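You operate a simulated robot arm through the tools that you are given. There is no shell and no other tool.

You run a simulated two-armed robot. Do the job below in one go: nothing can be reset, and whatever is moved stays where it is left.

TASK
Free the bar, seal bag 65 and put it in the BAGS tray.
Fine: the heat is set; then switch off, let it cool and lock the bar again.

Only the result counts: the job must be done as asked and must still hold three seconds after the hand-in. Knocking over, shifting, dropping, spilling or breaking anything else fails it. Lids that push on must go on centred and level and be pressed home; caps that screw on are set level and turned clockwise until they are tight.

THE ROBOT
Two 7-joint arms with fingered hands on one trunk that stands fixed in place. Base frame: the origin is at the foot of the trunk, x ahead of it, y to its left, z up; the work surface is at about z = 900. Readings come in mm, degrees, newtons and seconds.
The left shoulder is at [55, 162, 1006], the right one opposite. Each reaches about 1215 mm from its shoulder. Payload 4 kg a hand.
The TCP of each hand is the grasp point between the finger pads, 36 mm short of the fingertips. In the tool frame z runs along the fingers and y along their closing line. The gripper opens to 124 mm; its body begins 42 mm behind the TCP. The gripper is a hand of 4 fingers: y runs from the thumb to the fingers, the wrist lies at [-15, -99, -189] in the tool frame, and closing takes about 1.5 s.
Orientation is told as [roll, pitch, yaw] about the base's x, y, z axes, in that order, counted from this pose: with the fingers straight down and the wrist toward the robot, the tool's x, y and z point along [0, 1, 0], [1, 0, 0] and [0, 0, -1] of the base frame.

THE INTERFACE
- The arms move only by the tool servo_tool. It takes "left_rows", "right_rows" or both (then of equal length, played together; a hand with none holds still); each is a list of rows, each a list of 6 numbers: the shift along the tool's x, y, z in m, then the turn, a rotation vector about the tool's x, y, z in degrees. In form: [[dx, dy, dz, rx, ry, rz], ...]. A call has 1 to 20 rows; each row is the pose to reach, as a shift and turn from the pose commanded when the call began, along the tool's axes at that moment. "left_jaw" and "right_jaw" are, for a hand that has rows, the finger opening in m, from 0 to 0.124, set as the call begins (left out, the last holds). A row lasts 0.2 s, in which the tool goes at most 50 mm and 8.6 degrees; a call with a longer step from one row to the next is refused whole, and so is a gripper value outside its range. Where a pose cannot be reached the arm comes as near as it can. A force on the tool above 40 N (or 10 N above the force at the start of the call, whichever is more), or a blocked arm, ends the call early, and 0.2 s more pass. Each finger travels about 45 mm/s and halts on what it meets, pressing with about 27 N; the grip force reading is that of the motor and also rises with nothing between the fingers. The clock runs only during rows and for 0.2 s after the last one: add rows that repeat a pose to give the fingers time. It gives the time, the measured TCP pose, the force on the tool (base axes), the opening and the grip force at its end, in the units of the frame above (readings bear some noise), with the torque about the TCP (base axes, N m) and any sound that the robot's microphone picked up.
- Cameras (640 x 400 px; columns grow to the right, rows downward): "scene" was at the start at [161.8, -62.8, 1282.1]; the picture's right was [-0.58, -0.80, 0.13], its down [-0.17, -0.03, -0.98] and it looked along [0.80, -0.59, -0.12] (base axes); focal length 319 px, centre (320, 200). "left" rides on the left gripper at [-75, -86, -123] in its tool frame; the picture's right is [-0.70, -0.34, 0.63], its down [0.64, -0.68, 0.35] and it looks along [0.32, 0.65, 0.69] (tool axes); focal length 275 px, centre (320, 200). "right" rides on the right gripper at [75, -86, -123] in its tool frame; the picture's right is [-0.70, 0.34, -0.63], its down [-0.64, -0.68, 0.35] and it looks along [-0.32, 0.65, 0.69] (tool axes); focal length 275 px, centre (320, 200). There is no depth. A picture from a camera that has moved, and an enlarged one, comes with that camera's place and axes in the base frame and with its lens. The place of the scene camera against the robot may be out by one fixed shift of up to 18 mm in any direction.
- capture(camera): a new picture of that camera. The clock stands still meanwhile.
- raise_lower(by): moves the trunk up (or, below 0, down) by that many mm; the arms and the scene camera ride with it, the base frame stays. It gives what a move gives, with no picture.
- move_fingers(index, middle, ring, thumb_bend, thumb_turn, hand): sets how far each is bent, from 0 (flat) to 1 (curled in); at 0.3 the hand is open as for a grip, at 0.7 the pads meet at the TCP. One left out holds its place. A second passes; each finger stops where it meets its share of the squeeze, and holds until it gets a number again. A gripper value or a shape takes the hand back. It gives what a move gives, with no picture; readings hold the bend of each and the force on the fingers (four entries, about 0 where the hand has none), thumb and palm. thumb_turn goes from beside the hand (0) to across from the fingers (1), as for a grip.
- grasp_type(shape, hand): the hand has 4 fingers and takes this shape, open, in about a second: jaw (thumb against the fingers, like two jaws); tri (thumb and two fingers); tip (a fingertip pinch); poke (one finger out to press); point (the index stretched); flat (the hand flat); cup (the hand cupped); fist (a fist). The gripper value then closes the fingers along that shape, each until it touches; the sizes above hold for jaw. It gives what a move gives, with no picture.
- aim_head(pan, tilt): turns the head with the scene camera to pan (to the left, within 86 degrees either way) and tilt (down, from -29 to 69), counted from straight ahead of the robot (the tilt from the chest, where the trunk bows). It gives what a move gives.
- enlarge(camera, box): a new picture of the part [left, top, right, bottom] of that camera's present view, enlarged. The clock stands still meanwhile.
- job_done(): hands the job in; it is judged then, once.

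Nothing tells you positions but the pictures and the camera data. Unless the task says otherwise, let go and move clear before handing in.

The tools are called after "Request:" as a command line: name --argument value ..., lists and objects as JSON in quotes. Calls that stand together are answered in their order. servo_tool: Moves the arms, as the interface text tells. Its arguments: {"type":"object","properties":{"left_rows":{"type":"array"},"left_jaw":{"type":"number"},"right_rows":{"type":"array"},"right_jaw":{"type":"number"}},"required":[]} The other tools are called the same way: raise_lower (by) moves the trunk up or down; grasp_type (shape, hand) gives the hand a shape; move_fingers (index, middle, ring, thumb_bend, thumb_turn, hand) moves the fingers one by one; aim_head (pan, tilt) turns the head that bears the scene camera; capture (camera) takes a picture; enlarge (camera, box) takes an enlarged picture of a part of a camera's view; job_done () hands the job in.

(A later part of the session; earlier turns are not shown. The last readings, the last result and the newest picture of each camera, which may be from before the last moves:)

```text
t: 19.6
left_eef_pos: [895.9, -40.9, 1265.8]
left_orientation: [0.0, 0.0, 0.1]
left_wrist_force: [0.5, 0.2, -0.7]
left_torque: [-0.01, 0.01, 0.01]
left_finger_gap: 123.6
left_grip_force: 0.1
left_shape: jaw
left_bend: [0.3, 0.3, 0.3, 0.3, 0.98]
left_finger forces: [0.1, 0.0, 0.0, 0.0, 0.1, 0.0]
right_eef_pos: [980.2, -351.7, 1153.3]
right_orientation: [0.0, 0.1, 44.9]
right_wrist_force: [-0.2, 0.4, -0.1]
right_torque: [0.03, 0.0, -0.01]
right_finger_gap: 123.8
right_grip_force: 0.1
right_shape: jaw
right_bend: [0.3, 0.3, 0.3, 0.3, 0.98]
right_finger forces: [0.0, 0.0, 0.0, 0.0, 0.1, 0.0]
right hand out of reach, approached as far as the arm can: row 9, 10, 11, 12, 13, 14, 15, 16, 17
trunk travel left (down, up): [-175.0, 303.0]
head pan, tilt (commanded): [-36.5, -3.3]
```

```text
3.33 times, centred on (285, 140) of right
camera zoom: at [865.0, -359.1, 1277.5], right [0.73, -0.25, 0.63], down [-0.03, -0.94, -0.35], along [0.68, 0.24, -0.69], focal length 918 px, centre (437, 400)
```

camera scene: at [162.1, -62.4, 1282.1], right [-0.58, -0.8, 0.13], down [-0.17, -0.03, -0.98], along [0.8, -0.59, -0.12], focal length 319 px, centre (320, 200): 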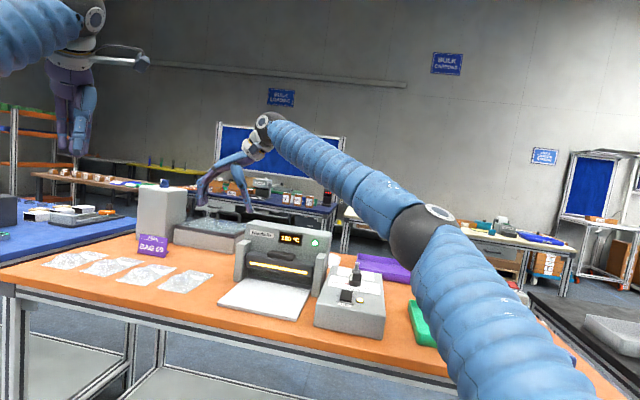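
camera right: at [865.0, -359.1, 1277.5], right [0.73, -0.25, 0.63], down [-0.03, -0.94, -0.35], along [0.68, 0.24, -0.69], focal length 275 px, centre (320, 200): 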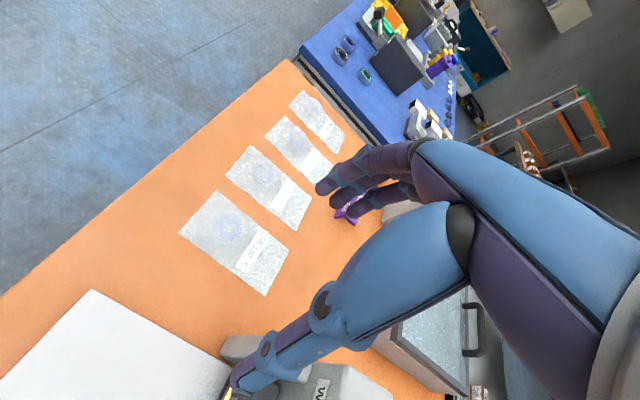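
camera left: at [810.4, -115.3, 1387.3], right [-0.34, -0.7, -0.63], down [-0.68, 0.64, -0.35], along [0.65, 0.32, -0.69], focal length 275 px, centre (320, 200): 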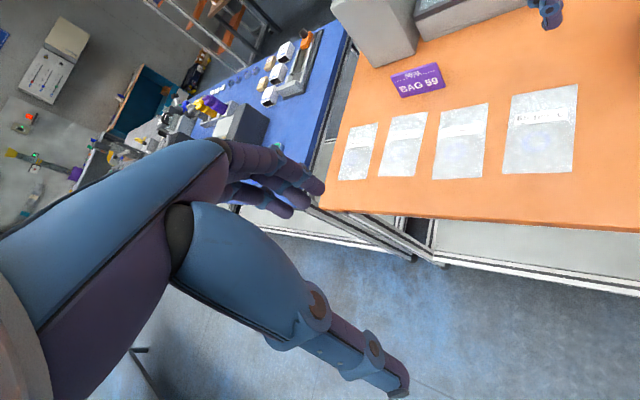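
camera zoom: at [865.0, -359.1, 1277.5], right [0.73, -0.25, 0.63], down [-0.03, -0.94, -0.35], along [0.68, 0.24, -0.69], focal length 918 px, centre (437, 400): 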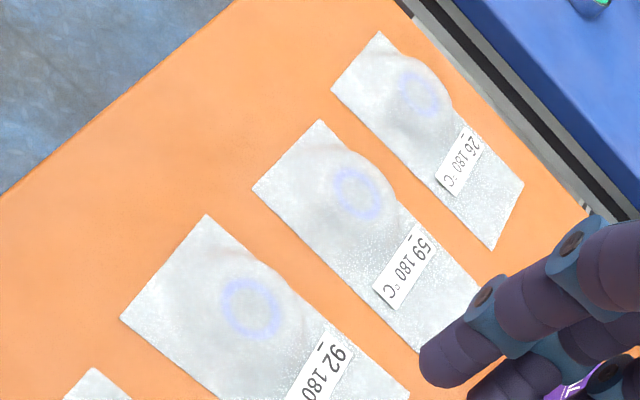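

The bag has a dome about 20–25 mm high, with its centre at about (1034, -271) and the mouth end far from the robot. I'll grip the dome across its width. Raising the trunk first will give the right arm more reach and clearance.

Request:
raise_lower --by 120

```text
t: 21.1
left_eef_pos: [897.8, -41.3, 1384.3]
left_orientation: [0.0, 0.2, 0.1]
left_wrist_force: [0.2, 0.7, 0.2]
left_torque: [0.02, 0.02, 0.0]
left_finger_gap: 123.8
left_grip_force: 0.0
left_shape: jaw
left_bend: [0.3, 0.3, 0.3, 0.3, 0.98]
left_finger forces: [0.0, 0.1, 0.0, 0.0, 0.0, 0.0]
right_eef_pos: [924.3, -350.7, 1406.7]
right_orientation: [-5.5, -5.5, 45.2]
right_wrist_force: [0.3, -0.2, 0.1]
right_torque: [0.0, -0.03, 0.0]
right_finger_gap: 123.8
right_grip_force: 0.0
right_shape: jaw
right_bend: [0.3, 0.3, 0.3, 0.3, 0.98]
right_finger forces: [0.1, 0.0, 0.0, 0.1, 0.1, 0.0]
trunk travel left (down, up): [-295.0, 183.0]
head pan, tilt (commanded): [-36.5, -3.3]
```

The right hand reads an odd pose after the raise, so I'll hold still for a moment and check what it settles to.

Request:
servo_tool --right_rows '[[0, 0, 0, 0, 0, 0], [0, 0, 0, 0, 0, 0], [0, 0, 0, 0, 0, 0]]'

Request:
capture --camera "scene"

```text
t: 21.9
left_eef_pos: [896.5, -40.2, 1385.6]
left_orientation: [0.0, 0.1, 0.0]
left_wrist_force: [-0.3, 0.3, 0.8]
left_torque: [0.01, -0.02, 0.0]
left_finger_gap: 123.6
left_grip_force: 0.0
left_shape: jaw
left_bend: [0.3, 0.3, 0.3, 0.3, 0.98]
left_finger forces: [0.0, 0.1, 0.1, 0.0, 0.0, 0.1]
right_eef_pos: [921.9, -351.8, 1407.6]
right_orientation: [-5.5, -5.6, 45.2]
right_wrist_force: [0.0, 0.3, -1.0]
right_torque: [0.01, -0.02, -0.01]
right_finger_gap: 124.0
right_grip_force: 0.1
right_shape: jaw
right_bend: [0.3, 0.3, 0.3, 0.3, 0.98]
right_finger forces: [0.0, 0.0, 0.1, 0.0, 0.0, 0.1]
trunk travel left (down, up): [-295.0, 183.0]
head pan, tilt (commanded): [-36.5, -3.3]
```

```text
taken
camera scene: at [95.9, -62.6, 1423.7], right [-0.59, -0.8, 0.05], down [-0.03, -0.03, -1.0], along [0.8, -0.59, -0.01], focal length 319 px, centre (320, 200)
```

scene: 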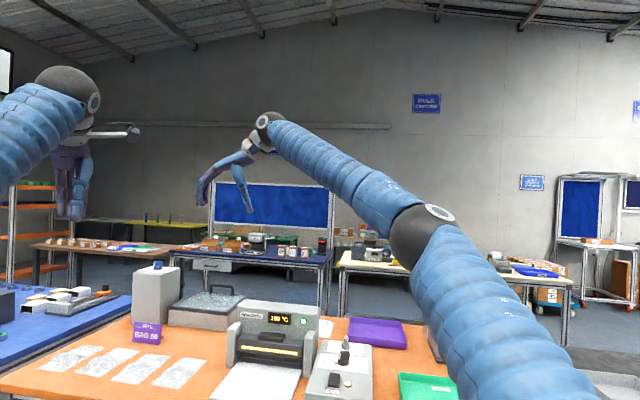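

Raising the trunk also straightens it and moves the shoulders back, which is the wrong way for reach. I'll first pull the right hand back into easy reach, then lower the trunk again.

Request:
servo_tool --right_rows '[[0, -0.03, 0, 0, 0, 0], [0, -0.06, 0, 0, 0, 0], [0, -0.09, 0, 0, 0, 0], [0, -0.12, 0, 0, 0, 0], [0, -0.15, 0, 0, 0, 0], [0, -0.15, 0, 0, 0, 0]]'

```text
t: 23.3
left_eef_pos: [896.8, -40.3, 1385.4]
left_orientation: [0.1, 0.1, 0.1]
left_wrist_force: [-1.0, -0.3, -0.7]
left_torque: [-0.01, 0.02, -0.02]
left_finger_gap: 123.6
left_grip_force: 0.1
left_shape: jaw
left_bend: [0.3, 0.3, 0.3, 0.3, 0.98]
left_finger forces: [0.0, 0.0, 0.0, 0.0, 0.0, 0.0]
right_eef_pos: [816.4, -458.0, 1393.2]
right_orientation: [-5.6, -5.5, 45.3]
right_wrist_force: [0.3, 0.3, -0.1]
right_torque: [-0.02, 0.03, 0.02]
right_finger_gap: 123.8
right_grip_force: 0.1
right_shape: jaw
right_bend: [0.3, 0.3, 0.3, 0.3, 0.98]
right_finger forces: [0.0, 0.1, 0.0, 0.0, 0.1, 0.1]
trunk travel left (down, up): [-295.0, 183.0]
head pan, tilt (commanded): [-36.5, -3.3]
```

The commanded pose follows the reached pose, which is good. I'll lower the trunk back and a bit further so the shoulders come forward.

Request:
raise_lower --by -120

Request:
raise_lower --by -70

Request:
capture --camera "scene"

```text
t: 24.8
left_eef_pos: [894.8, -40.2, 1268.5]
left_orientation: [0.0, -0.1, 0.1]
left_wrist_force: [0.1, -0.7, 0.6]
left_torque: [0.01, -0.03, 0.03]
left_finger_gap: 123.5
left_grip_force: 0.0
left_shape: jaw
left_bend: [0.3, 0.3, 0.3, 0.3, 0.98]
left_finger forces: [0.0, 0.1, 0.0, 0.0, 0.0, 0.1]
right_eef_pos: [815.1, -458.6, 1275.6]
right_orientation: [-5.5, -5.6, 45.3]
right_wrist_force: [0.3, -0.7, 0.2]
right_torque: [0.0, -0.01, -0.01]
right_finger_gap: 123.9
right_grip_force: 0.1
right_shape: jaw
right_bend: [0.3, 0.3, 0.3, 0.3, 0.98]
right_finger forces: [0.0, 0.0, 0.0, 0.0, 0.0, 0.0]
trunk travel left (down, up): [-175.0, 303.0]
head pan, tilt (commanded): [-36.5, -3.3]
```

```text
t: 25.9
left_eef_pos: [893.8, -40.6, 1200.4]
left_orientation: [-0.1, -0.1, 0.1]
left_wrist_force: [-0.3, 0.2, 0.7]
left_torque: [0.01, -0.01, 0.0]
left_finger_gap: 123.8
left_grip_force: 0.1
left_shape: jaw
left_bend: [0.3, 0.3, 0.3, 0.3, 0.98]
left_finger forces: [0.0, 0.0, 0.0, 0.0, 0.1, 0.0]
right_eef_pos: [815.5, -457.9, 1207.6]
right_orientation: [-5.7, -5.8, 45.2]
right_wrist_force: [0.4, 0.6, 0.1]
right_torque: [-0.01, -0.02, 0.01]
right_finger_gap: 123.8
right_grip_force: 0.1
right_shape: jaw
right_bend: [0.3, 0.3, 0.3, 0.3, 0.98]
right_finger forces: [0.1, 0.0, 0.0, 0.0, 0.1, 0.1]
trunk travel left (down, up): [-105.0, 373.0]
head pan, tilt (commanded): [-36.5, -3.3]
```

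```text
taken
camera scene: at [211.0, -62.2, 1187.4], right [-0.56, -0.8, 0.19], down [-0.28, -0.03, -0.96], along [0.78, -0.59, -0.2], focal length 319 px, centre (320, 200)
```

scene: 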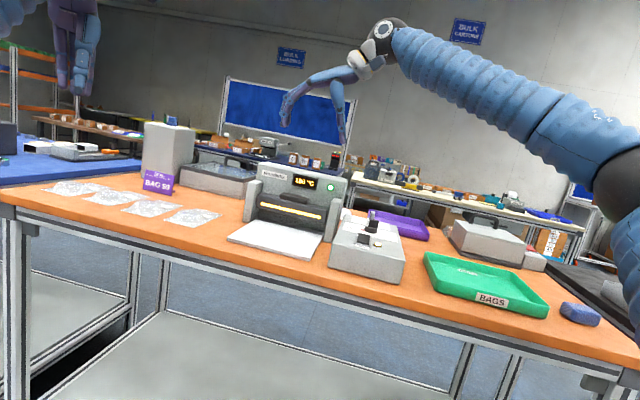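

The shoulders are now further forward. I'll level the right hand and move it above the bag's dome at about (1034, -271).

Request:
servo_tool --right_rows '[[-0.001, 0.03, 0.01, 1, 1, 0.2], [-0.002, 0.06, 0.025, 2, 2, 0.4], [-0.003, 0.09, 0.045, 3, 3, 0.6], [-0.004, 0.12, 0.065, 4, 4, 0.8], [-0.005, 0.15, 0.085, 5, 5, 1.0], [-0.006, 0.18, 0.105, 5.75, 5.7, 1.1], [-0.006, 0.21, 0.127, 5.75, 5.7, 1.1], [-0.007, 0.24, 0.15, 5.75, 5.7, 1.1], [-0.007, 0.27, 0.165, 5.75, 5.7, 1.1], [-0.007, 0.27, 0.177, 5.75, 5.7, 1.1], [-0.007, 0.27, 0.177, 5.75, 5.7, 1.1]]' --right_jaw 0.105

Request:
capture --camera "left"

Request:
capture --camera "scene"

Request:
capture --camera "right"

```text
t: 28.3
left_eef_pos: [901.6, -43.8, 1187.2]
left_orientation: [0.1, 0.5, 0.0]
left_wrist_force: [0.9, -1.1, -1.2]
left_torque: [0.08, 0.11, 0.02]
left_finger_gap: 124.1
left_grip_force: 0.1
left_shape: jaw
left_bend: [0.3, 0.3, 0.3, 0.3, 0.98]
left_finger forces: [0.1, 0.0, 0.0, 0.1, 0.0, 0.1]
right_eef_pos: [1017.4, -338.5, 1029.8]
right_orientation: [0.4, 0.2, 43.8]
right_wrist_force: [1.7, -0.7, -1.6]
right_torque: [0.08, 0.08, 0.01]
right_finger_gap: 105.1
right_grip_force: 0.0
right_shape: jaw
right_bend: [0.31, 0.34, 0.33, 0.05, 0.98]
right_finger forces: [0.0, 0.1, 0.0, 0.0, 0.0, 0.1]
right hand out of reach, approached as far as the arm can: row 8, 9, 10, 11
trunk travel left (down, up): [-105.0, 373.0]
head pan, tilt (commanded): [-36.5, -3.3]
```

```text
taken
camera left: at [816.5, -119.0, 1309.4], right [-0.34, -0.69, -0.63], down [-0.69, 0.65, -0.34], along [0.64, 0.32, -0.7], focal length 275 px, centre (320, 200)
```

left: 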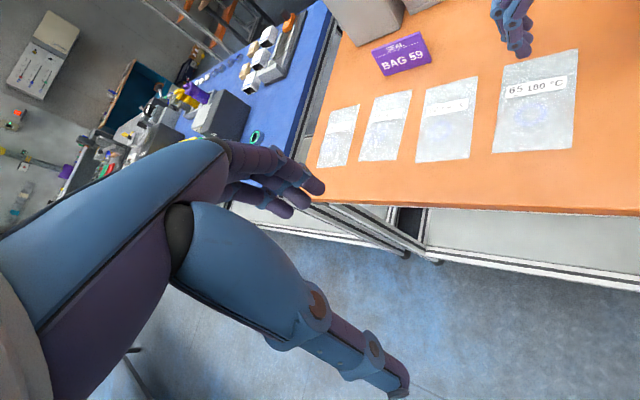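

```text
taken
camera scene: at [216.9, -64.8, 1184.2], right [-0.56, -0.8, 0.19], down [-0.28, -0.03, -0.96], along [0.78, -0.59, -0.21], focal length 319 px, centre (320, 200)
```

scene: 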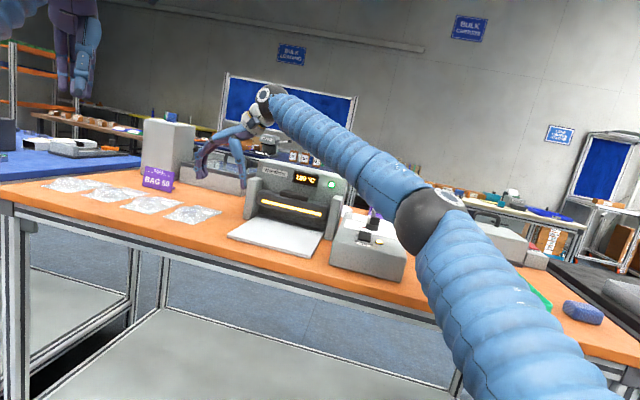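

```text
taken
camera right: at [904.4, -343.7, 1155.0], right [0.73, -0.27, 0.63], down [-0.05, -0.94, -0.35], along [0.68, 0.22, -0.7], focal length 275 px, centre (320, 200)
```

right: 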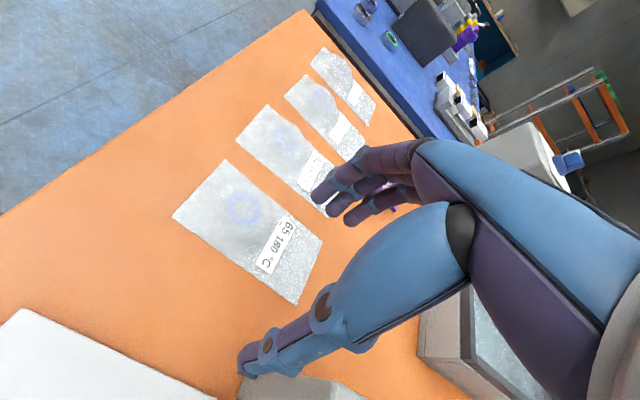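

The arm stops about 70 mm short, though the elbow is not straight, so a wrist or shoulder joint must be the limit. I'll test whether a different hand yaw lets it get there, moving away from the sealer post.

Request:
servo_tool --right_rows '[[0, 0.008, 0, 0, 0, 6], [0, 0.016, 0, 0, 0, 12], [0, 0.024, 0, 0, 0, 18], [0, 0.032, 0, 0, 0, 24], [0, 0.045, 0, 0, 0, 30], [0, 0.06, 0, 0, 0, 36], [0, 0.07, 0, 0, 0, 42], [0, 0.07, 0, 0, 0, 44], [0, 0.07, 0, 0, 0, 44]]'

```text
t: 30.3
left_eef_pos: [895.9, -40.8, 1195.1]
left_orientation: [0.0, 0.1, 0.1]
left_wrist_force: [-0.3, 0.2, 0.3]
left_torque: [-0.03, 0.02, 0.02]
left_finger_gap: 123.7
left_grip_force: 0.0
left_shape: jaw
left_bend: [0.3, 0.3, 0.3, 0.3, 0.98]
left_finger forces: [0.1, 0.0, 0.0, 0.0, 0.0, 0.0]
right_eef_pos: [1041.0, -342.9, 1028.1]
right_orientation: [0.1, 0.3, -0.2]
right_wrist_force: [0.7, 0.2, 0.2]
right_torque: [0.01, 0.01, -0.01]
right_finger_gap: 105.0
right_grip_force: 0.1
right_shape: jaw
right_bend: [0.31, 0.34, 0.33, 0.05, 0.98]
right_finger forces: [0.0, 0.0, 0.0, 0.1, 0.0, 0.1]
right hand out of reach, approached as far as the arm can: row 3, 4, 5, 6, 7, 8, 9
trunk travel left (down, up): [-105.0, 373.0]
head pan, tilt (commanded): [-36.5, -3.3]
```

The wrist bend looks to be at its limit because the forearm slopes up to a hand that points straight down. Raising the shoulders while keeping the hand low should free it. I'll back off slightly and raise the trunk, then bring the hand down.

Request:
servo_tool --right_rows '[[0, -0.02, 0, 0, 0, 0], [0, -0.04, 0, 0, 0, 0], [0, -0.06, 0, 0, 0, 0], [0, -0.06, 0, 0, 0, 0]]'

Request:
raise_lower --by 120

```text
t: 31.3
left_eef_pos: [895.6, -41.3, 1195.3]
left_orientation: [0.0, 0.1, 0.1]
left_wrist_force: [-0.1, 0.4, 0.0]
left_torque: [0.0, 0.0, 0.0]
left_finger_gap: 124.0
left_grip_force: 0.1
left_shape: jaw
left_bend: [0.3, 0.3, 0.3, 0.3, 0.98]
left_finger forces: [0.0, 0.1, 0.1, 0.0, 0.0, 0.0]
right_eef_pos: [981.8, -341.8, 1028.8]
right_orientation: [0.1, 0.3, -0.2]
right_wrist_force: [0.8, -0.5, 0.2]
right_torque: [0.02, 0.03, 0.02]
right_finger_gap: 105.1
right_grip_force: 0.1
right_shape: jaw
right_bend: [0.31, 0.34, 0.33, 0.05, 0.98]
right_finger forces: [0.0, 0.1, 0.0, 0.0, 0.0, 0.1]
trunk travel left (down, up): [-105.0, 373.0]
head pan, tilt (commanded): [-36.5, -3.3]
```

```text
t: 32.8
left_eef_pos: [898.2, -40.1, 1314.5]
left_orientation: [0.0, 0.0, 0.1]
left_wrist_force: [0.6, -0.3, -0.2]
left_torque: [-0.03, 0.0, -0.02]
left_finger_gap: 123.9
left_grip_force: 0.0
left_shape: jaw
left_bend: [0.3, 0.3, 0.3, 0.3, 0.98]
left_finger forces: [0.1, 0.1, 0.0, 0.1, 0.0, 0.1]
right_eef_pos: [982.6, -343.6, 1145.9]
right_orientation: [0.1, 0.4, -0.2]
right_wrist_force: [0.0, -0.1, 0.3]
right_torque: [0.01, 0.0, -0.01]
right_finger_gap: 105.1
right_grip_force: 0.0
right_shape: jaw
right_bend: [0.31, 0.34, 0.33, 0.05, 0.98]
right_finger forces: [0.0, 0.0, 0.1, 0.1, 0.0, 0.1]
trunk travel left (down, up): [-225.0, 253.0]
head pan, tilt (commanded): [-36.5, -3.3]
```

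Request:
servo_tool --right_rows '[[0.0, 0.0, 0.03, 0, 0, 0], [0.01, 0.007, 0.06, 0, 0, -6], [0.02, 0.014, 0.08, 0, 0, -12], [0.03, 0.021, 0.1, 0, 0, -18], [0.04, 0.028, 0.115, 0, 0, -24], [0.05, 0.035, 0.125, 0, 0, -30], [0.06, 0.043, 0.13, 0, 0, -36], [0.073, 0.051, 0.13, 0, 0, -42], [0.073, 0.051, 0.13, 0, 0, -44.3], [0.073, 0.051, 0.13, 0, 0, -44.3]]'

Request:
capture --camera "left"

Request:
capture --camera "right"

Request:
capture --camera "scene"

```text
t: 35.0
left_eef_pos: [896.4, -38.9, 1316.6]
left_orientation: [0.0, -0.1, 0.1]
left_wrist_force: [-0.1, 0.3, -0.1]
left_torque: [0.03, -0.02, 0.0]
left_finger_gap: 123.6
left_grip_force: 0.0
left_shape: jaw
left_bend: [0.3, 0.3, 0.3, 0.3, 0.98]
left_finger forces: [0.1, 0.0, 0.0, 0.0, 0.0, 0.0]
right_eef_pos: [1001.7, -280.7, 1017.5]
right_orientation: [0.1, 0.0, 44.1]
right_wrist_force: [0.1, -0.6, -0.7]
right_torque: [-0.03, 0.01, -0.03]
right_finger_gap: 105.1
right_grip_force: 0.0
right_shape: jaw
right_bend: [0.31, 0.34, 0.33, 0.05, 0.98]
right_finger forces: [0.0, 0.0, 0.1, 0.1, 0.1, 0.0]
right hand out of reach, approached as far as the arm can: row 7, 8, 9, 10
trunk travel left (down, up): [-225.0, 253.0]
head pan, tilt (commanded): [-36.5, -3.3]
```

```text
taken
camera left: at [810.3, -115.5, 1437.2], right [-0.34, -0.7, -0.63], down [-0.68, 0.64, -0.35], along [0.65, 0.32, -0.69], focal length 275 px, centre (320, 200)
```

left: 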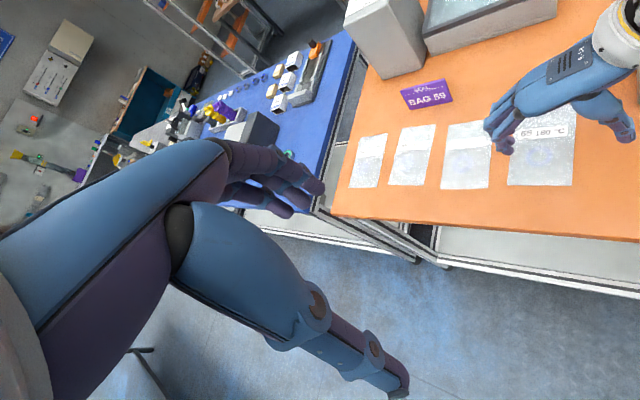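

```text
taken
camera right: at [887.6, -286.4, 1140.5], right [0.73, -0.27, 0.63], down [-0.04, -0.94, -0.35], along [0.68, 0.23, -0.69], focal length 275 px, centre (320, 200)
```

right: 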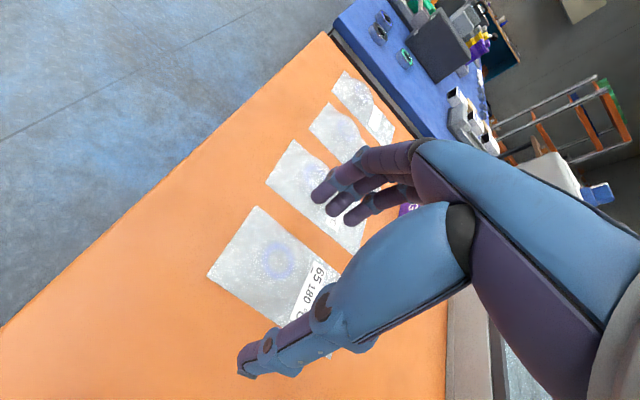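

```text
taken
camera scene: at [131.1, -62.5, 1343.8], right [-0.59, -0.8, 0.09], down [-0.11, -0.03, -0.99], along [0.8, -0.59, -0.07], focal length 319 px, centre (320, 200)
```

scene: 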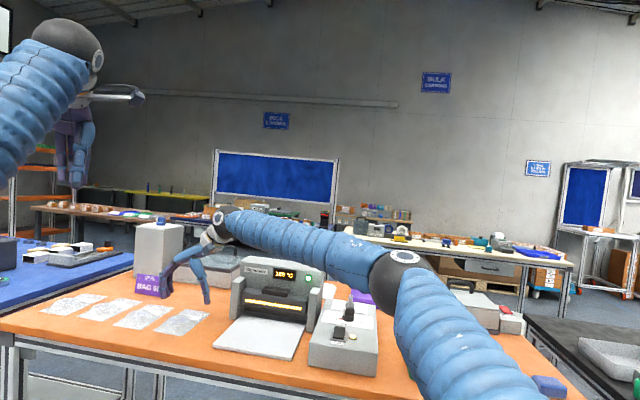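

The hand is closer now. I'll nudge further toward the dome while lowering a little, to see whether the limit eases lower down.

Request:
servo_tool --right_rows '[[-0.004, 0.008, 0.01, 0, 0, 0], [-0.008, 0.015, 0.02, 0, 0, 0], [-0.012, 0.022, 0.03, 0, 0, 0], [-0.015, 0.03, 0.03, 0, 0, 0], [-0.015, 0.03, 0.03, 0, 0, 0], [-0.015, 0.03, 0.03, 0, 0, 0]]'

```text
t: 36.4
left_eef_pos: [896.8, -41.4, 1315.3]
left_orientation: [0.0, 0.0, 0.2]
left_wrist_force: [0.7, -0.2, 0.0]
left_torque: [0.01, 0.0, -0.01]
left_finger_gap: 123.8
left_grip_force: 0.0
left_shape: jaw
left_bend: [0.3, 0.3, 0.3, 0.3, 0.98]
left_finger forces: [0.1, 0.1, 0.0, 0.0, 0.0, 0.0]
right_eef_pos: [1002.7, -280.8, 987.3]
right_orientation: [0.2, 0.2, 44.1]
right_wrist_force: [-0.3, -0.5, -0.7]
right_torque: [-0.01, 0.01, 0.02]
right_finger_gap: 105.3
right_grip_force: 0.1
right_shape: jaw
right_bend: [0.31, 0.34, 0.33, 0.05, 0.98]
right_finger forces: [0.0, 0.1, 0.0, 0.1, 0.1, 0.1]
right hand out of reach, approached as far as the arm can: row 1, 2, 3, 4, 5, 6
trunk travel left (down, up): [-225.0, 253.0]
head pan, tilt (commanded): [-36.5, -3.3]
```

The upper arm seems stopped by a shoulder limit toward the left. Tilting the hand so the fingers point slightly forward, about the closing axis, brings the wrist back toward the robot and should give the needed reach.

Request:
servo_tool --right_rows '[[0, 0, 0, 0, -6, 0], [0, 0, 0, 0, -12, 0], [-0.003, 0.006, 0, 0, -18, 0], [-0.007, 0.014, 0, 0, -20, 0], [-0.011, 0.022, 0, 0, -20, 0], [-0.015, 0.029, 0, 0, -20, 0], [-0.015, 0.029, 0, 0, -20, 0]]'

Request:
capture --camera "right"

Request:
enlarge --camera "left" --box '[400, 0, 640, 200]'

Request:
enlarge --camera "scene" --box '[80, 190, 340, 360]'

```text
t: 38.0
left_eef_pos: [896.8, -40.8, 1316.5]
left_orientation: [0.0, 0.2, 0.1]
left_wrist_force: [-0.6, 0.6, 0.3]
left_torque: [0.02, 0.0, -0.01]
left_finger_gap: 124.1
left_grip_force: 0.0
left_shape: jaw
left_bend: [0.3, 0.3, 0.3, 0.3, 0.98]
left_finger forces: [0.1, 0.0, 0.1, 0.1, 0.1, 0.1]
right_eef_pos: [1027.6, -273.2, 988.4]
right_orientation: [-19.9, 0.1, 44.1]
right_wrist_force: [-0.1, -0.6, -0.3]
right_torque: [-0.01, 0.0, -0.02]
right_finger_gap: 105.0
right_grip_force: 0.1
right_shape: jaw
right_bend: [0.31, 0.34, 0.33, 0.05, 0.98]
right_finger forces: [0.0, 0.0, 0.0, 0.1, 0.0, 0.1]
right hand out of reach, approached as far as the arm can: row 6, 7
trunk travel left (down, up): [-225.0, 253.0]
head pan, tilt (commanded): [-36.5, -3.3]
```

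```text
taken
camera right: at [887.7, -251.8, 1078.7], right [0.55, -0.08, 0.83], down [0.01, -0.99, -0.11], along [0.83, 0.07, -0.55], focal length 275 px, centre (320, 200)
```

right: 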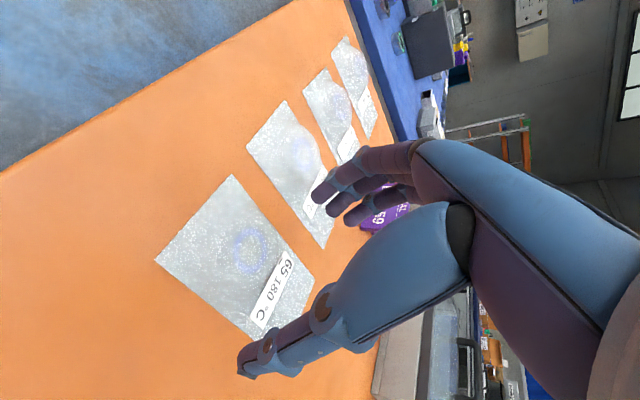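

```text
2.00 times, centred on (520, 100) of left
camera zoom: at [810.8, -115.7, 1436.8], right [-0.34, -0.7, -0.63], down [-0.68, 0.64, -0.35], along [0.65, 0.32, -0.69], focal length 551 px, centre (-80, 400)
```

zoom: 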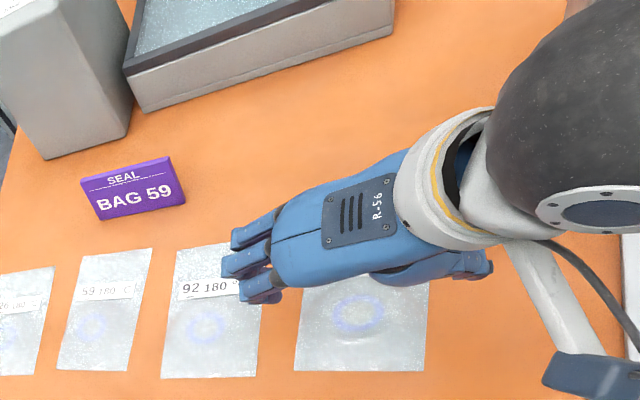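

```text
2.35 times, centred on (210, 275) of scene
camera zoom: at [131.5, -62.7, 1343.7], right [-0.59, -0.8, 0.09], down [-0.11, -0.03, -0.99], along [0.8, -0.59, -0.07], focal length 750 px, centre (579, 24)
```

zoom: 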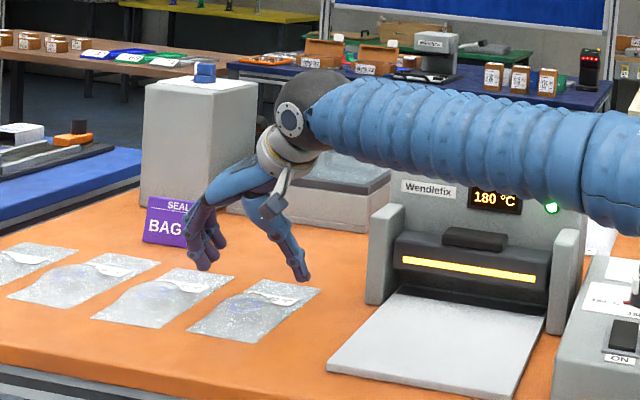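

The tilt works: the hand is now within 6 mm of the dome centre. A smaller tilt would keep the fingertips more level, so I'll lift clear, lower the trunk for forward reach, then come back with about a 10° tilt.

Request:
servo_tool --right_rows '[[-0.01, -0.01, -0.028, 0, 2, 0], [-0.02, -0.02, -0.056, 0, 4, 0], [-0.03, -0.03, -0.084, 0, 6, 0], [-0.04, -0.04, -0.112, 0, 8, 0], [-0.048, -0.04, -0.132, 0, 10, 0], [-0.048, -0.04, -0.132, 0, 10, 0]]'

Request:
raise_lower --by -120

```text
t: 39.4
left_eef_pos: [894.5, -40.7, 1316.4]
left_orientation: [-0.1, 0.0, 0.1]
left_wrist_force: [0.3, 0.4, 0.3]
left_torque: [-0.01, 0.01, 0.01]
left_finger_gap: 123.7
left_grip_force: 0.0
left_shape: jaw
left_bend: [0.3, 0.3, 0.3, 0.3, 0.98]
left_finger forces: [0.0, 0.0, 0.1, 0.0, 0.0, 0.0]
right_eef_pos: [998.0, -300.2, 1130.8]
right_orientation: [-9.8, 0.1, 44.1]
right_wrist_force: [-0.3, -0.2, 0.4]
right_torque: [-0.02, -0.02, 0.0]
right_finger_gap: 104.9
right_grip_force: 0.1
right_shape: jaw
right_bend: [0.31, 0.34, 0.33, 0.05, 0.98]
right_finger forces: [0.0, 0.0, 0.0, 0.0, 0.0, 0.0]
trunk travel left (down, up): [-225.0, 253.0]
head pan, tilt (commanded): [-36.5, -3.3]
```

```text
t: 40.9
left_eef_pos: [893.9, -40.4, 1198.4]
left_orientation: [0.0, -0.1, 0.0]
left_wrist_force: [0.1, -0.4, -0.7]
left_torque: [-0.03, -0.03, -0.02]
left_finger_gap: 123.9
left_grip_force: 0.1
left_shape: jaw
left_bend: [0.3, 0.3, 0.3, 0.3, 0.98]
left_finger forces: [0.1, 0.0, 0.0, 0.0, 0.1, 0.0]
right_eef_pos: [996.8, -299.0, 1013.2]
right_orientation: [-9.9, 0.0, 44.1]
right_wrist_force: [0.2, -0.3, 0.7]
right_torque: [-0.03, -0.02, 0.01]
right_finger_gap: 105.2
right_grip_force: 0.1
right_shape: jaw
right_bend: [0.31, 0.34, 0.33, 0.05, 0.98]
right_finger forces: [0.1, 0.1, 0.0, 0.1, 0.1, 0.0]
trunk travel left (down, up): [-105.0, 373.0]
head pan, tilt (commanded): [-36.5, -3.3]
```

Request:
servo_tool --right_rows '[[0.001, 0.012, 0.0, 0, 0, 0], [0.002, 0.024, 0.005, 0, 0, 0], [0.003, 0.036, 0.015, 0, 0, 0], [0.005, 0.046, 0.027, 0, 0, 0], [0.005, 0.046, 0.038, 0, 0, 0], [0.005, 0.046, 0.038, 0, 0, 0]]' --right_jaw 0.112

Request:
capture --camera "right"

Request:
enlarge --camera "left" --box '[400, 0, 640, 200]'

Request:
enlarge --camera "scene" --box '[80, 110, 340, 280]'

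```text
t: 42.3
left_eef_pos: [896.4, -39.8, 1196.0]
left_orientation: [-0.1, 0.0, 0.1]
left_wrist_force: [-0.3, 0.2, 0.1]
left_torque: [-0.02, 0.0, 0.03]
left_finger_gap: 123.9
left_grip_force: 0.1
left_shape: jaw
left_bend: [0.3, 0.3, 0.3, 0.3, 0.98]
left_finger forces: [0.0, 0.0, 0.0, 0.1, 0.1, 0.0]
right_eef_pos: [1033.2, -275.2, 970.2]
right_orientation: [-9.8, 0.1, 44.1]
right_wrist_force: [-0.3, -0.8, 0.8]
right_torque: [-0.01, -0.01, 0.03]
right_finger_gap: 111.6
right_grip_force: 0.1
right_shape: jaw
right_bend: [0.31, 0.32, 0.32, 0.32, 0.98]
right_finger forces: [0.1, 0.0, 0.1, 0.0, 0.1, 0.0]
right hand out of reach, approached as far as the arm can: row 4, 5, 6
trunk travel left (down, up): [-105.0, 373.0]
head pan, tilt (commanded): [-36.5, -3.3]
```

```text
taken
camera right: at [904.9, -266.6, 1078.7], right [0.65, -0.18, 0.74], down [-0.01, -0.97, -0.23], along [0.76, 0.14, -0.63], focal length 275 px, centre (320, 200)
```

right: 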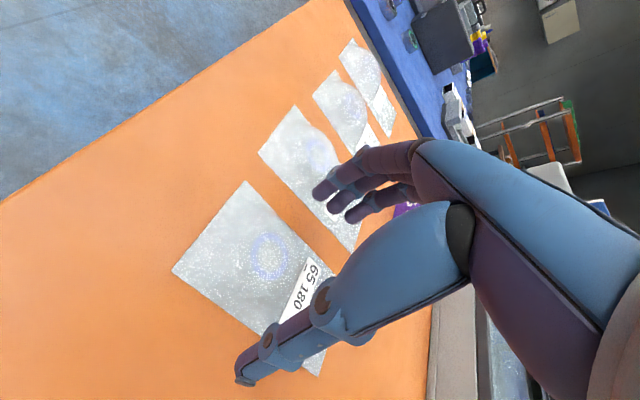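

```text
2.00 times, centred on (520, 100) of left
camera zoom: at [810.4, -115.3, 1317.1], right [-0.34, -0.7, -0.63], down [-0.68, 0.64, -0.35], along [0.65, 0.32, -0.69], focal length 551 px, centre (-80, 400)
```

zoom: 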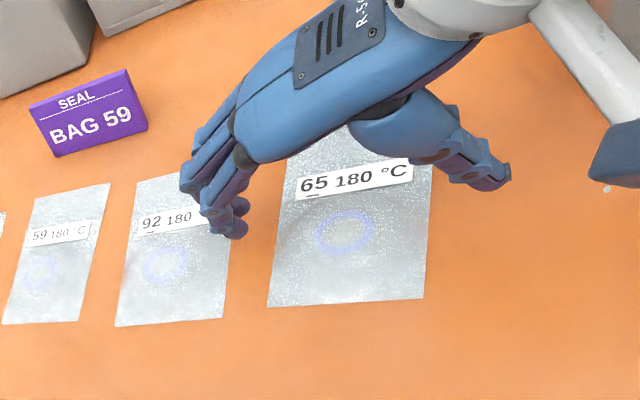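

```text
2.35 times, centred on (210, 195) of scene
camera zoom: at [212.4, -62.4, 1186.5], right [-0.56, -0.8, 0.19], down [-0.28, -0.03, -0.96], along [0.78, -0.59, -0.2], focal length 750 px, centre (579, 212)
```

zoom: 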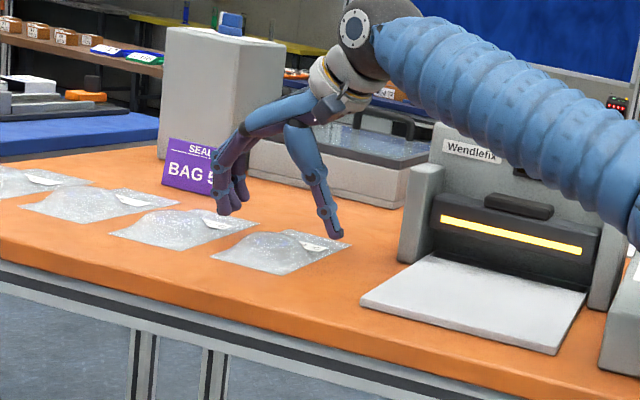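

The hand is now well placed over the dome, with the thumb and fingers clear outside the bag's edges. I'll descend vertically in small steps.

Request:
servo_tool --right_rows '[[0.0015, 0, 0.008, 0, 0, 0], [0.0028, 0, 0.016, 0, 0, 0], [0.0037, 0, 0.021, 0, 0, 0], [0.0042, 0, 0.024, 0, 0, 0], [0.0042, 0, 0.024, 0, 0, 0]]'

Request:
enlarge --camera "scene" --box '[140, 160, 260, 240]'

Request:
enlarge --camera "left" --box '[460, 40, 640, 170]'

Request:
enlarge --camera "right" --box '[160, 150, 400, 390]'

```text
t: 43.5
left_eef_pos: [897.1, -41.2, 1195.4]
left_orientation: [0.1, 0.1, 0.1]
left_wrist_force: [-0.1, 0.0, 0.0]
left_torque: [0.0, 0.0, 0.03]
left_finger_gap: 123.9
left_grip_force: 0.0
left_shape: jaw
left_bend: [0.3, 0.3, 0.3, 0.3, 0.98]
left_finger forces: [0.1, 0.0, 0.1, 0.1, 0.0, 0.1]
right_eef_pos: [1033.4, -274.8, 945.8]
right_orientation: [-9.7, 0.0, 44.1]
right_wrist_force: [-0.2, 0.2, -0.4]
right_torque: [-0.03, 0.0, 0.02]
right_finger_gap: 111.7
right_grip_force: 0.0
right_shape: jaw
right_bend: [0.31, 0.32, 0.32, 0.32, 0.98]
right_finger forces: [0.0, 0.0, 0.0, 0.0, 0.0, 0.0]
trunk travel left (down, up): [-105.0, 373.0]
head pan, tilt (commanded): [-36.5, -3.3]
```

```text
5.00 times, centred on (200, 200) of scene
camera zoom: at [212.6, -62.6, 1186.4], right [-0.56, -0.8, 0.19], down [-0.28, -0.03, -0.96], along [0.78, -0.59, -0.21], focal length 1594 px, centre (920, 200)
```

zoom: 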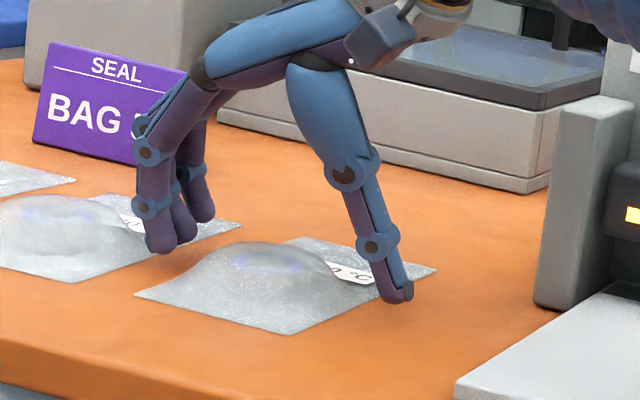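

```text
3.08 times, centred on (550, 105) of left
camera zoom: at [810.5, -115.6, 1316.9], right [-0.34, -0.7, -0.63], down [-0.68, 0.64, -0.35], along [0.65, 0.32, -0.69], focal length 847 px, centre (-388, 492)
```

zoom: 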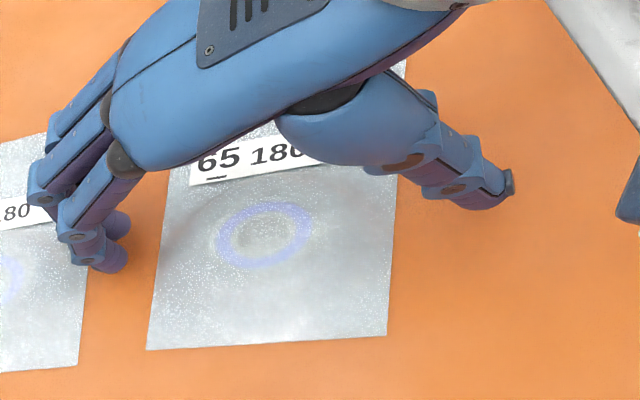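

```text
1.67 times, centred on (280, 270) of right
camera zoom: at [905.1, -266.3, 1054.3], right [0.65, -0.18, 0.74], down [-0.01, -0.97, -0.23], along [0.76, 0.14, -0.63], focal length 459 px, centre (387, 83)
```

zoom: 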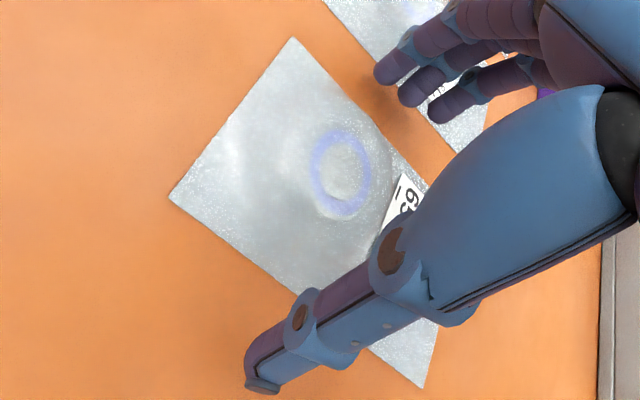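

Both fingertips straddle the dome near its widest part. I'll go down a few more millimetres and then close gently.

Request:
servo_tool --right_rows '[[0.0004, 0, 0.002, 0, 0, 0], [0.0008, 0, 0.0045, 0, 0, 0], [0.0008, 0, 0.0045, 0, 0, 0]]'

Request:
servo_tool --right_rows '[[0, 0, 0, 0, 0, 0], [0, 0, 0, 0, 0, 0], [0, 0, 0, 0, 0, 0], [0, 0, 0, 0, 0, 0]]' --right_jaw 0.085

Request:
enlarge --camera "scene" --box '[140, 160, 260, 240]'

Request:
enlarge --camera "right" --box '[160, 150, 400, 390]'

```text
t: 44.3
left_eef_pos: [895.8, -40.8, 1195.7]
left_orientation: [0.0, -0.1, 0.0]
left_wrist_force: [-0.4, -0.4, 1.3]
left_torque: [0.0, 0.02, -0.01]
left_finger_gap: 123.8
left_grip_force: 0.0
left_shape: jaw
left_bend: [0.3, 0.3, 0.3, 0.3, 0.98]
left_finger forces: [0.0, 0.0, 0.0, 0.0, 0.0, 0.0]
right_eef_pos: [1032.6, -274.8, 940.9]
right_orientation: [-9.8, 0.2, 44.1]
right_wrist_force: [-0.2, 1.1, 0.4]
right_torque: [0.0, 0.0, 0.01]
right_finger_gap: 111.9
right_grip_force: 0.1
right_shape: jaw
right_bend: [0.31, 0.32, 0.32, 0.32, 0.98]
right_finger forces: [0.0, 0.0, 0.0, 0.0, 0.0, 0.0]
trunk travel left (down, up): [-105.0, 373.0]
head pan, tilt (commanded): [-36.5, -3.3]
```

```text
t: 45.3
left_eef_pos: [895.8, -41.0, 1195.2]
left_orientation: [0.0, 0.0, 0.2]
left_wrist_force: [-0.4, -0.2, 0.6]
left_torque: [0.02, 0.01, 0.01]
left_finger_gap: 123.9
left_grip_force: 0.1
left_shape: jaw
left_bend: [0.3, 0.3, 0.3, 0.3, 0.98]
left_finger forces: [0.0, 0.0, 0.0, 0.0, 0.0, 0.0]
right_eef_pos: [1033.9, -274.7, 941.4]
right_orientation: [-9.9, 0.0, 44.1]
right_wrist_force: [0.5, 0.5, 0.0]
right_torque: [0.0, 0.03, 0.02]
right_finger_gap: 85.3
right_grip_force: 0.1
right_shape: jaw
right_bend: [0.35, 0.38, 0.37, 0.5, 0.99]
right_finger forces: [0.0, 0.1, 0.0, 0.1, 0.1, 0.1]
trunk travel left (down, up): [-105.0, 373.0]
head pan, tilt (commanded): [-36.5, -3.3]
```

```text
5.00 times, centred on (200, 200) of scene
camera zoom: at [212.5, -62.6, 1186.4], right [-0.56, -0.8, 0.19], down [-0.28, -0.03, -0.96], along [0.78, -0.59, -0.21], focal length 1594 px, centre (920, 200)
```

zoom: 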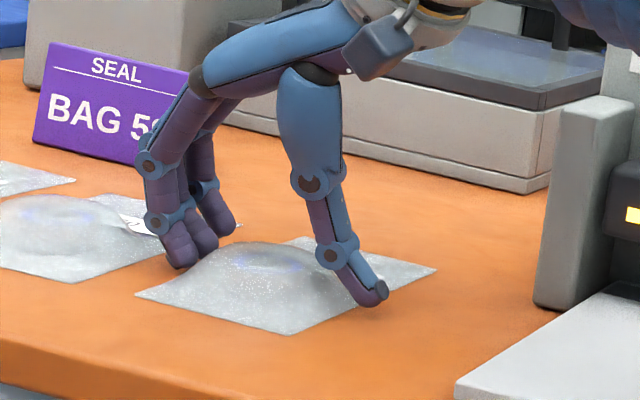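

```text
1.67 times, centred on (280, 270) of right
camera zoom: at [905.4, -266.0, 1049.8], right [0.65, -0.18, 0.74], down [-0.01, -0.97, -0.23], along [0.76, 0.14, -0.63], focal length 459 px, centre (387, 83)
```

zoom: 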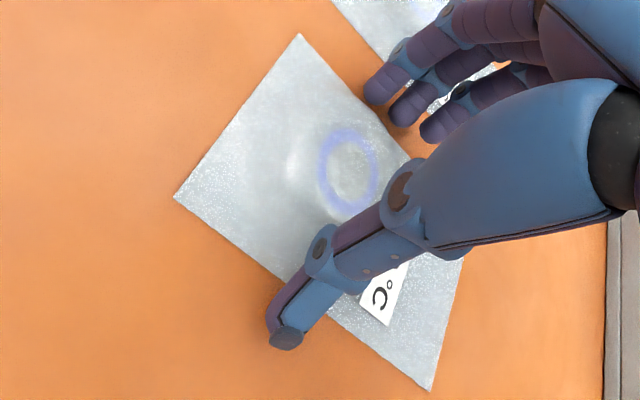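

No contact yet at 85 mm. I'll continue closing in steps.

Request:
servo_tool --right_rows '[[0, 0, 0, 0, 0, 0], [0, 0, 0, 0, 0, 0], [0, 0, 0, 0, 0, 0], [0, 0, 0, 0, 0, 0]]' --right_jaw 0.065

Request:
enlarge --camera "scene" --box '[140, 160, 260, 240]'

Request:
enlarge --camera "right" --box '[160, 150, 400, 390]'

```text
t: 46.3
left_eef_pos: [895.3, -41.4, 1196.1]
left_orientation: [0.0, 0.0, 0.1]
left_wrist_force: [0.4, 1.0, -0.2]
left_torque: [0.01, 0.0, 0.01]
left_finger_gap: 123.7
left_grip_force: 0.1
left_shape: jaw
left_bend: [0.3, 0.3, 0.3, 0.3, 0.98]
left_finger forces: [0.0, 0.1, 0.0, 0.0, 0.0, 0.1]
right_eef_pos: [1033.3, -274.8, 940.3]
right_orientation: [-9.8, 0.1, 44.1]
right_wrist_force: [0.3, 0.1, -1.1]
right_torque: [0.02, -0.01, 0.0]
right_finger_gap: 66.4
right_grip_force: 0.1
right_shape: jaw
right_bend: [0.4, 0.45, 0.43, 0.55, 0.99]
right_finger forces: [0.8, 0.0, 0.1, 0.1, 0.5, 0.0]
trunk travel left (down, up): [-105.0, 373.0]
head pan, tilt (commanded): [-36.5, -3.3]
```

```text
5.00 times, centred on (200, 200) of scene
camera zoom: at [212.5, -62.5, 1186.5], right [-0.56, -0.8, 0.19], down [-0.28, -0.03, -0.96], along [0.78, -0.59, -0.21], focal length 1594 px, centre (920, 200)
```

zoom: 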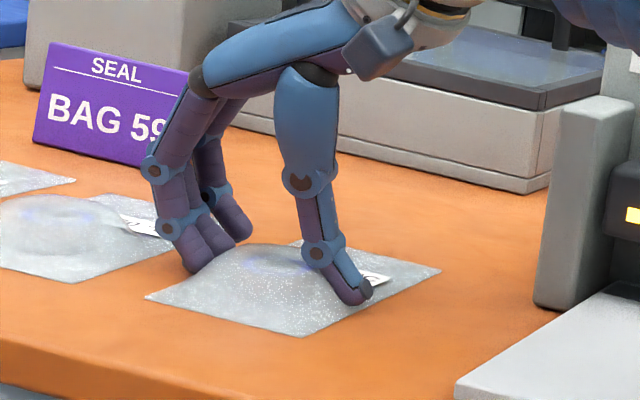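

```text
1.67 times, centred on (280, 270) of right
camera zoom: at [905.4, -266.0, 1049.8], right [0.65, -0.18, 0.74], down [-0.01, -0.97, -0.23], along [0.76, 0.14, -0.63], focal length 459 px, centre (387, 83)
```

zoom: 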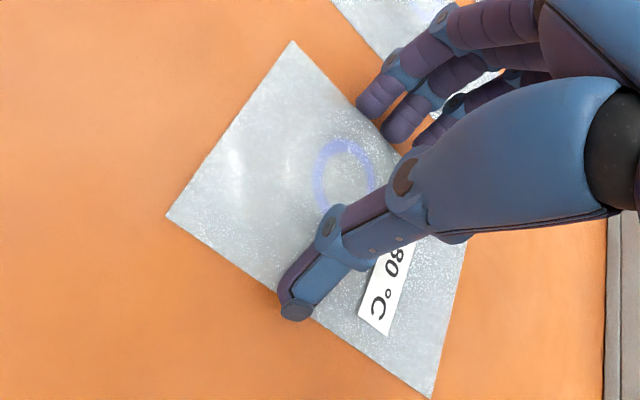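

Contact is beginning at 66 mm with light forces on the index and thumb. I'll close further.

Request:
servo_tool --right_rows '[[0, 0, 0, 0, 0, 0], [0, 0, 0, 0, 0, 0], [0, 0, 0, 0, 0, 0], [0, 0, 0, 0, 0, 0], [0, 0, 0, 0, 0, 0]]' --right_jaw 0.04

Request:
enlarge --camera "scene" --box '[140, 160, 260, 240]'

Request:
enlarge --camera "right" --box '[160, 150, 400, 390]'

```text
t: 47.5
left_eef_pos: [896.0, -40.3, 1196.0]
left_orientation: [0.1, 0.1, 0.1]
left_wrist_force: [-0.3, 0.0, 0.3]
left_torque: [0.02, 0.0, -0.02]
left_finger_gap: 124.1
left_grip_force: 0.1
left_shape: jaw
left_bend: [0.3, 0.3, 0.3, 0.3, 0.98]
left_finger forces: [0.0, 0.0, 0.0, 0.1, 0.0, 0.0]
right_eef_pos: [1033.4, -275.9, 942.5]
right_orientation: [-9.8, 0.1, 44.1]
right_wrist_force: [0.4, 0.0, 2.8]
right_torque: [0.07, -0.07, -0.02]
right_finger_gap: 54.2
right_grip_force: 27.1
right_shape: jaw
right_bend: [0.4, 0.57, 0.54, 0.57, 1.0]
right_finger forces: [16.1, 7.4, 0.0, 0.0, 23.8, 0.1]
trunk travel left (down, up): [-105.0, 373.0]
head pan, tilt (commanded): [-36.5, -3.3]
```

```text
5.00 times, centred on (200, 200) of scene
camera zoom: at [212.2, -62.6, 1186.6], right [-0.56, -0.8, 0.19], down [-0.28, -0.03, -0.96], along [0.78, -0.59, -0.2], focal length 1594 px, centre (920, 200)
```

zoom: 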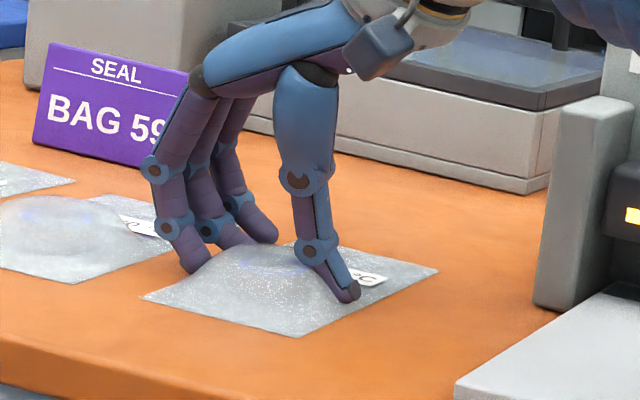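

```text
1.67 times, centred on (280, 270) of right
camera zoom: at [905.1, -266.2, 1050.4], right [0.65, -0.18, 0.74], down [-0.01, -0.97, -0.23], along [0.76, 0.14, -0.63], focal length 459 px, centre (387, 83)
```

zoom: 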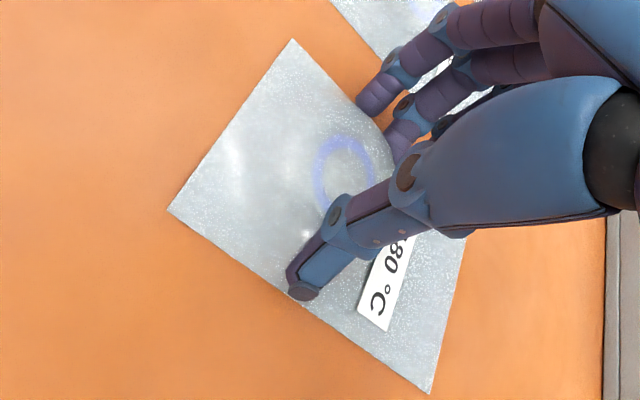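

The dome is gripped firmly (thumb 24 N, index 16 N, middle 7 N). I'll lift slowly and check it holds.

Request:
servo_tool --right_rows '[[-0.0009, 0, -0.005, 0, 0, 0], [-0.002, 0, -0.012, 0, 0, 0], [-0.0035, 0, -0.02, 0, 0, 0], [-0.0053, 0, -0.03, 0, 0, 0], [-0.0053, 0, -0.03, 0, 0, 0]]'

Request:
enlarge --camera "scene" --box '[120, 140, 300, 260]'

Request:
enlarge --camera "right" --box '[160, 150, 400, 390]'

Request:
enlarge --camera "left" --box '[440, 0, 640, 170]'

```text
t: 48.7
left_eef_pos: [896.4, -40.5, 1195.5]
left_orientation: [0.0, 0.0, 0.1]
left_wrist_force: [0.7, -0.2, -0.3]
left_torque: [-0.01, -0.02, 0.01]
left_finger_gap: 124.1
left_grip_force: 0.1
left_shape: jaw
left_bend: [0.3, 0.3, 0.3, 0.3, 0.98]
left_finger forces: [0.1, 0.0, 0.1, 0.0, 0.0, 0.0]
right_eef_pos: [1033.1, -276.3, 972.2]
right_orientation: [-9.8, 0.1, 44.1]
right_wrist_force: [0.2, -0.6, -0.9]
right_torque: [0.0, 0.0, 0.01]
right_finger_gap: 45.9
right_grip_force: 26.9
right_shape: jaw
right_bend: [0.45, 0.56, 0.54, 0.59, 1.0]
right_finger forces: [10.8, 8.1, 0.1, 0.0, 18.3, 0.0]
trunk travel left (down, up): [-105.0, 373.0]
head pan, tilt (commanded): [-36.5, -3.3]
```

```text
3.33 times, centred on (210, 200) of scene
camera zoom: at [212.2, -62.4, 1186.7], right [-0.56, -0.8, 0.19], down [-0.28, -0.03, -0.96], along [0.78, -0.59, -0.2], focal length 1062 px, centre (687, 200)
```

zoom: 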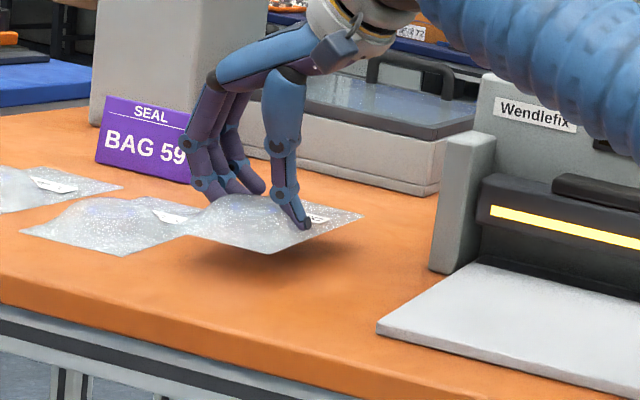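

```text
1.67 times, centred on (280, 270) of right
camera zoom: at [904.7, -267.8, 1080.9], right [0.64, -0.18, 0.74], down [-0.01, -0.97, -0.23], along [0.76, 0.14, -0.63], focal length 459 px, centre (387, 83)
```

zoom: 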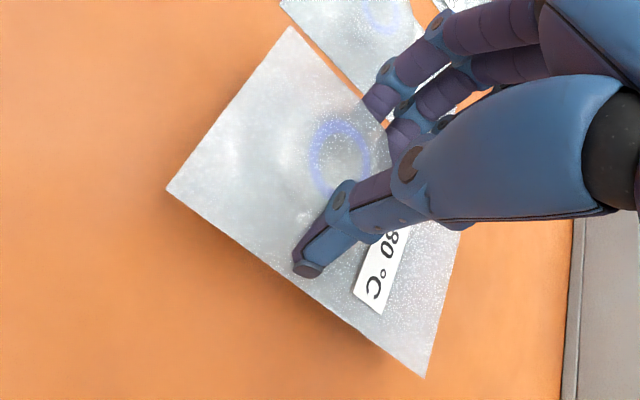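

```text
2.35 times, centred on (540, 85) of left
camera zoom: at [810.0, -115.5, 1317.5], right [-0.34, -0.7, -0.63], down [-0.68, 0.64, -0.35], along [0.65, 0.32, -0.69], focal length 648 px, centre (-198, 471)
```

zoom: 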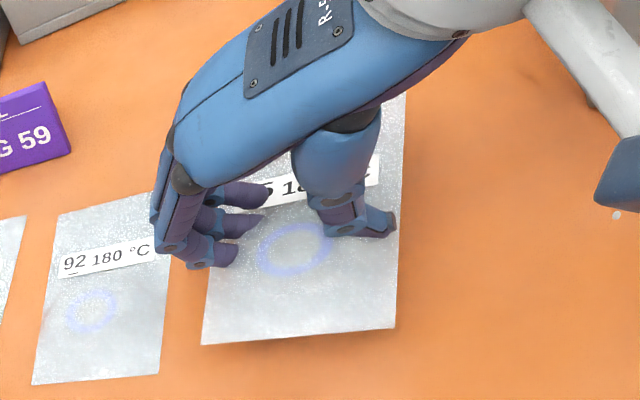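

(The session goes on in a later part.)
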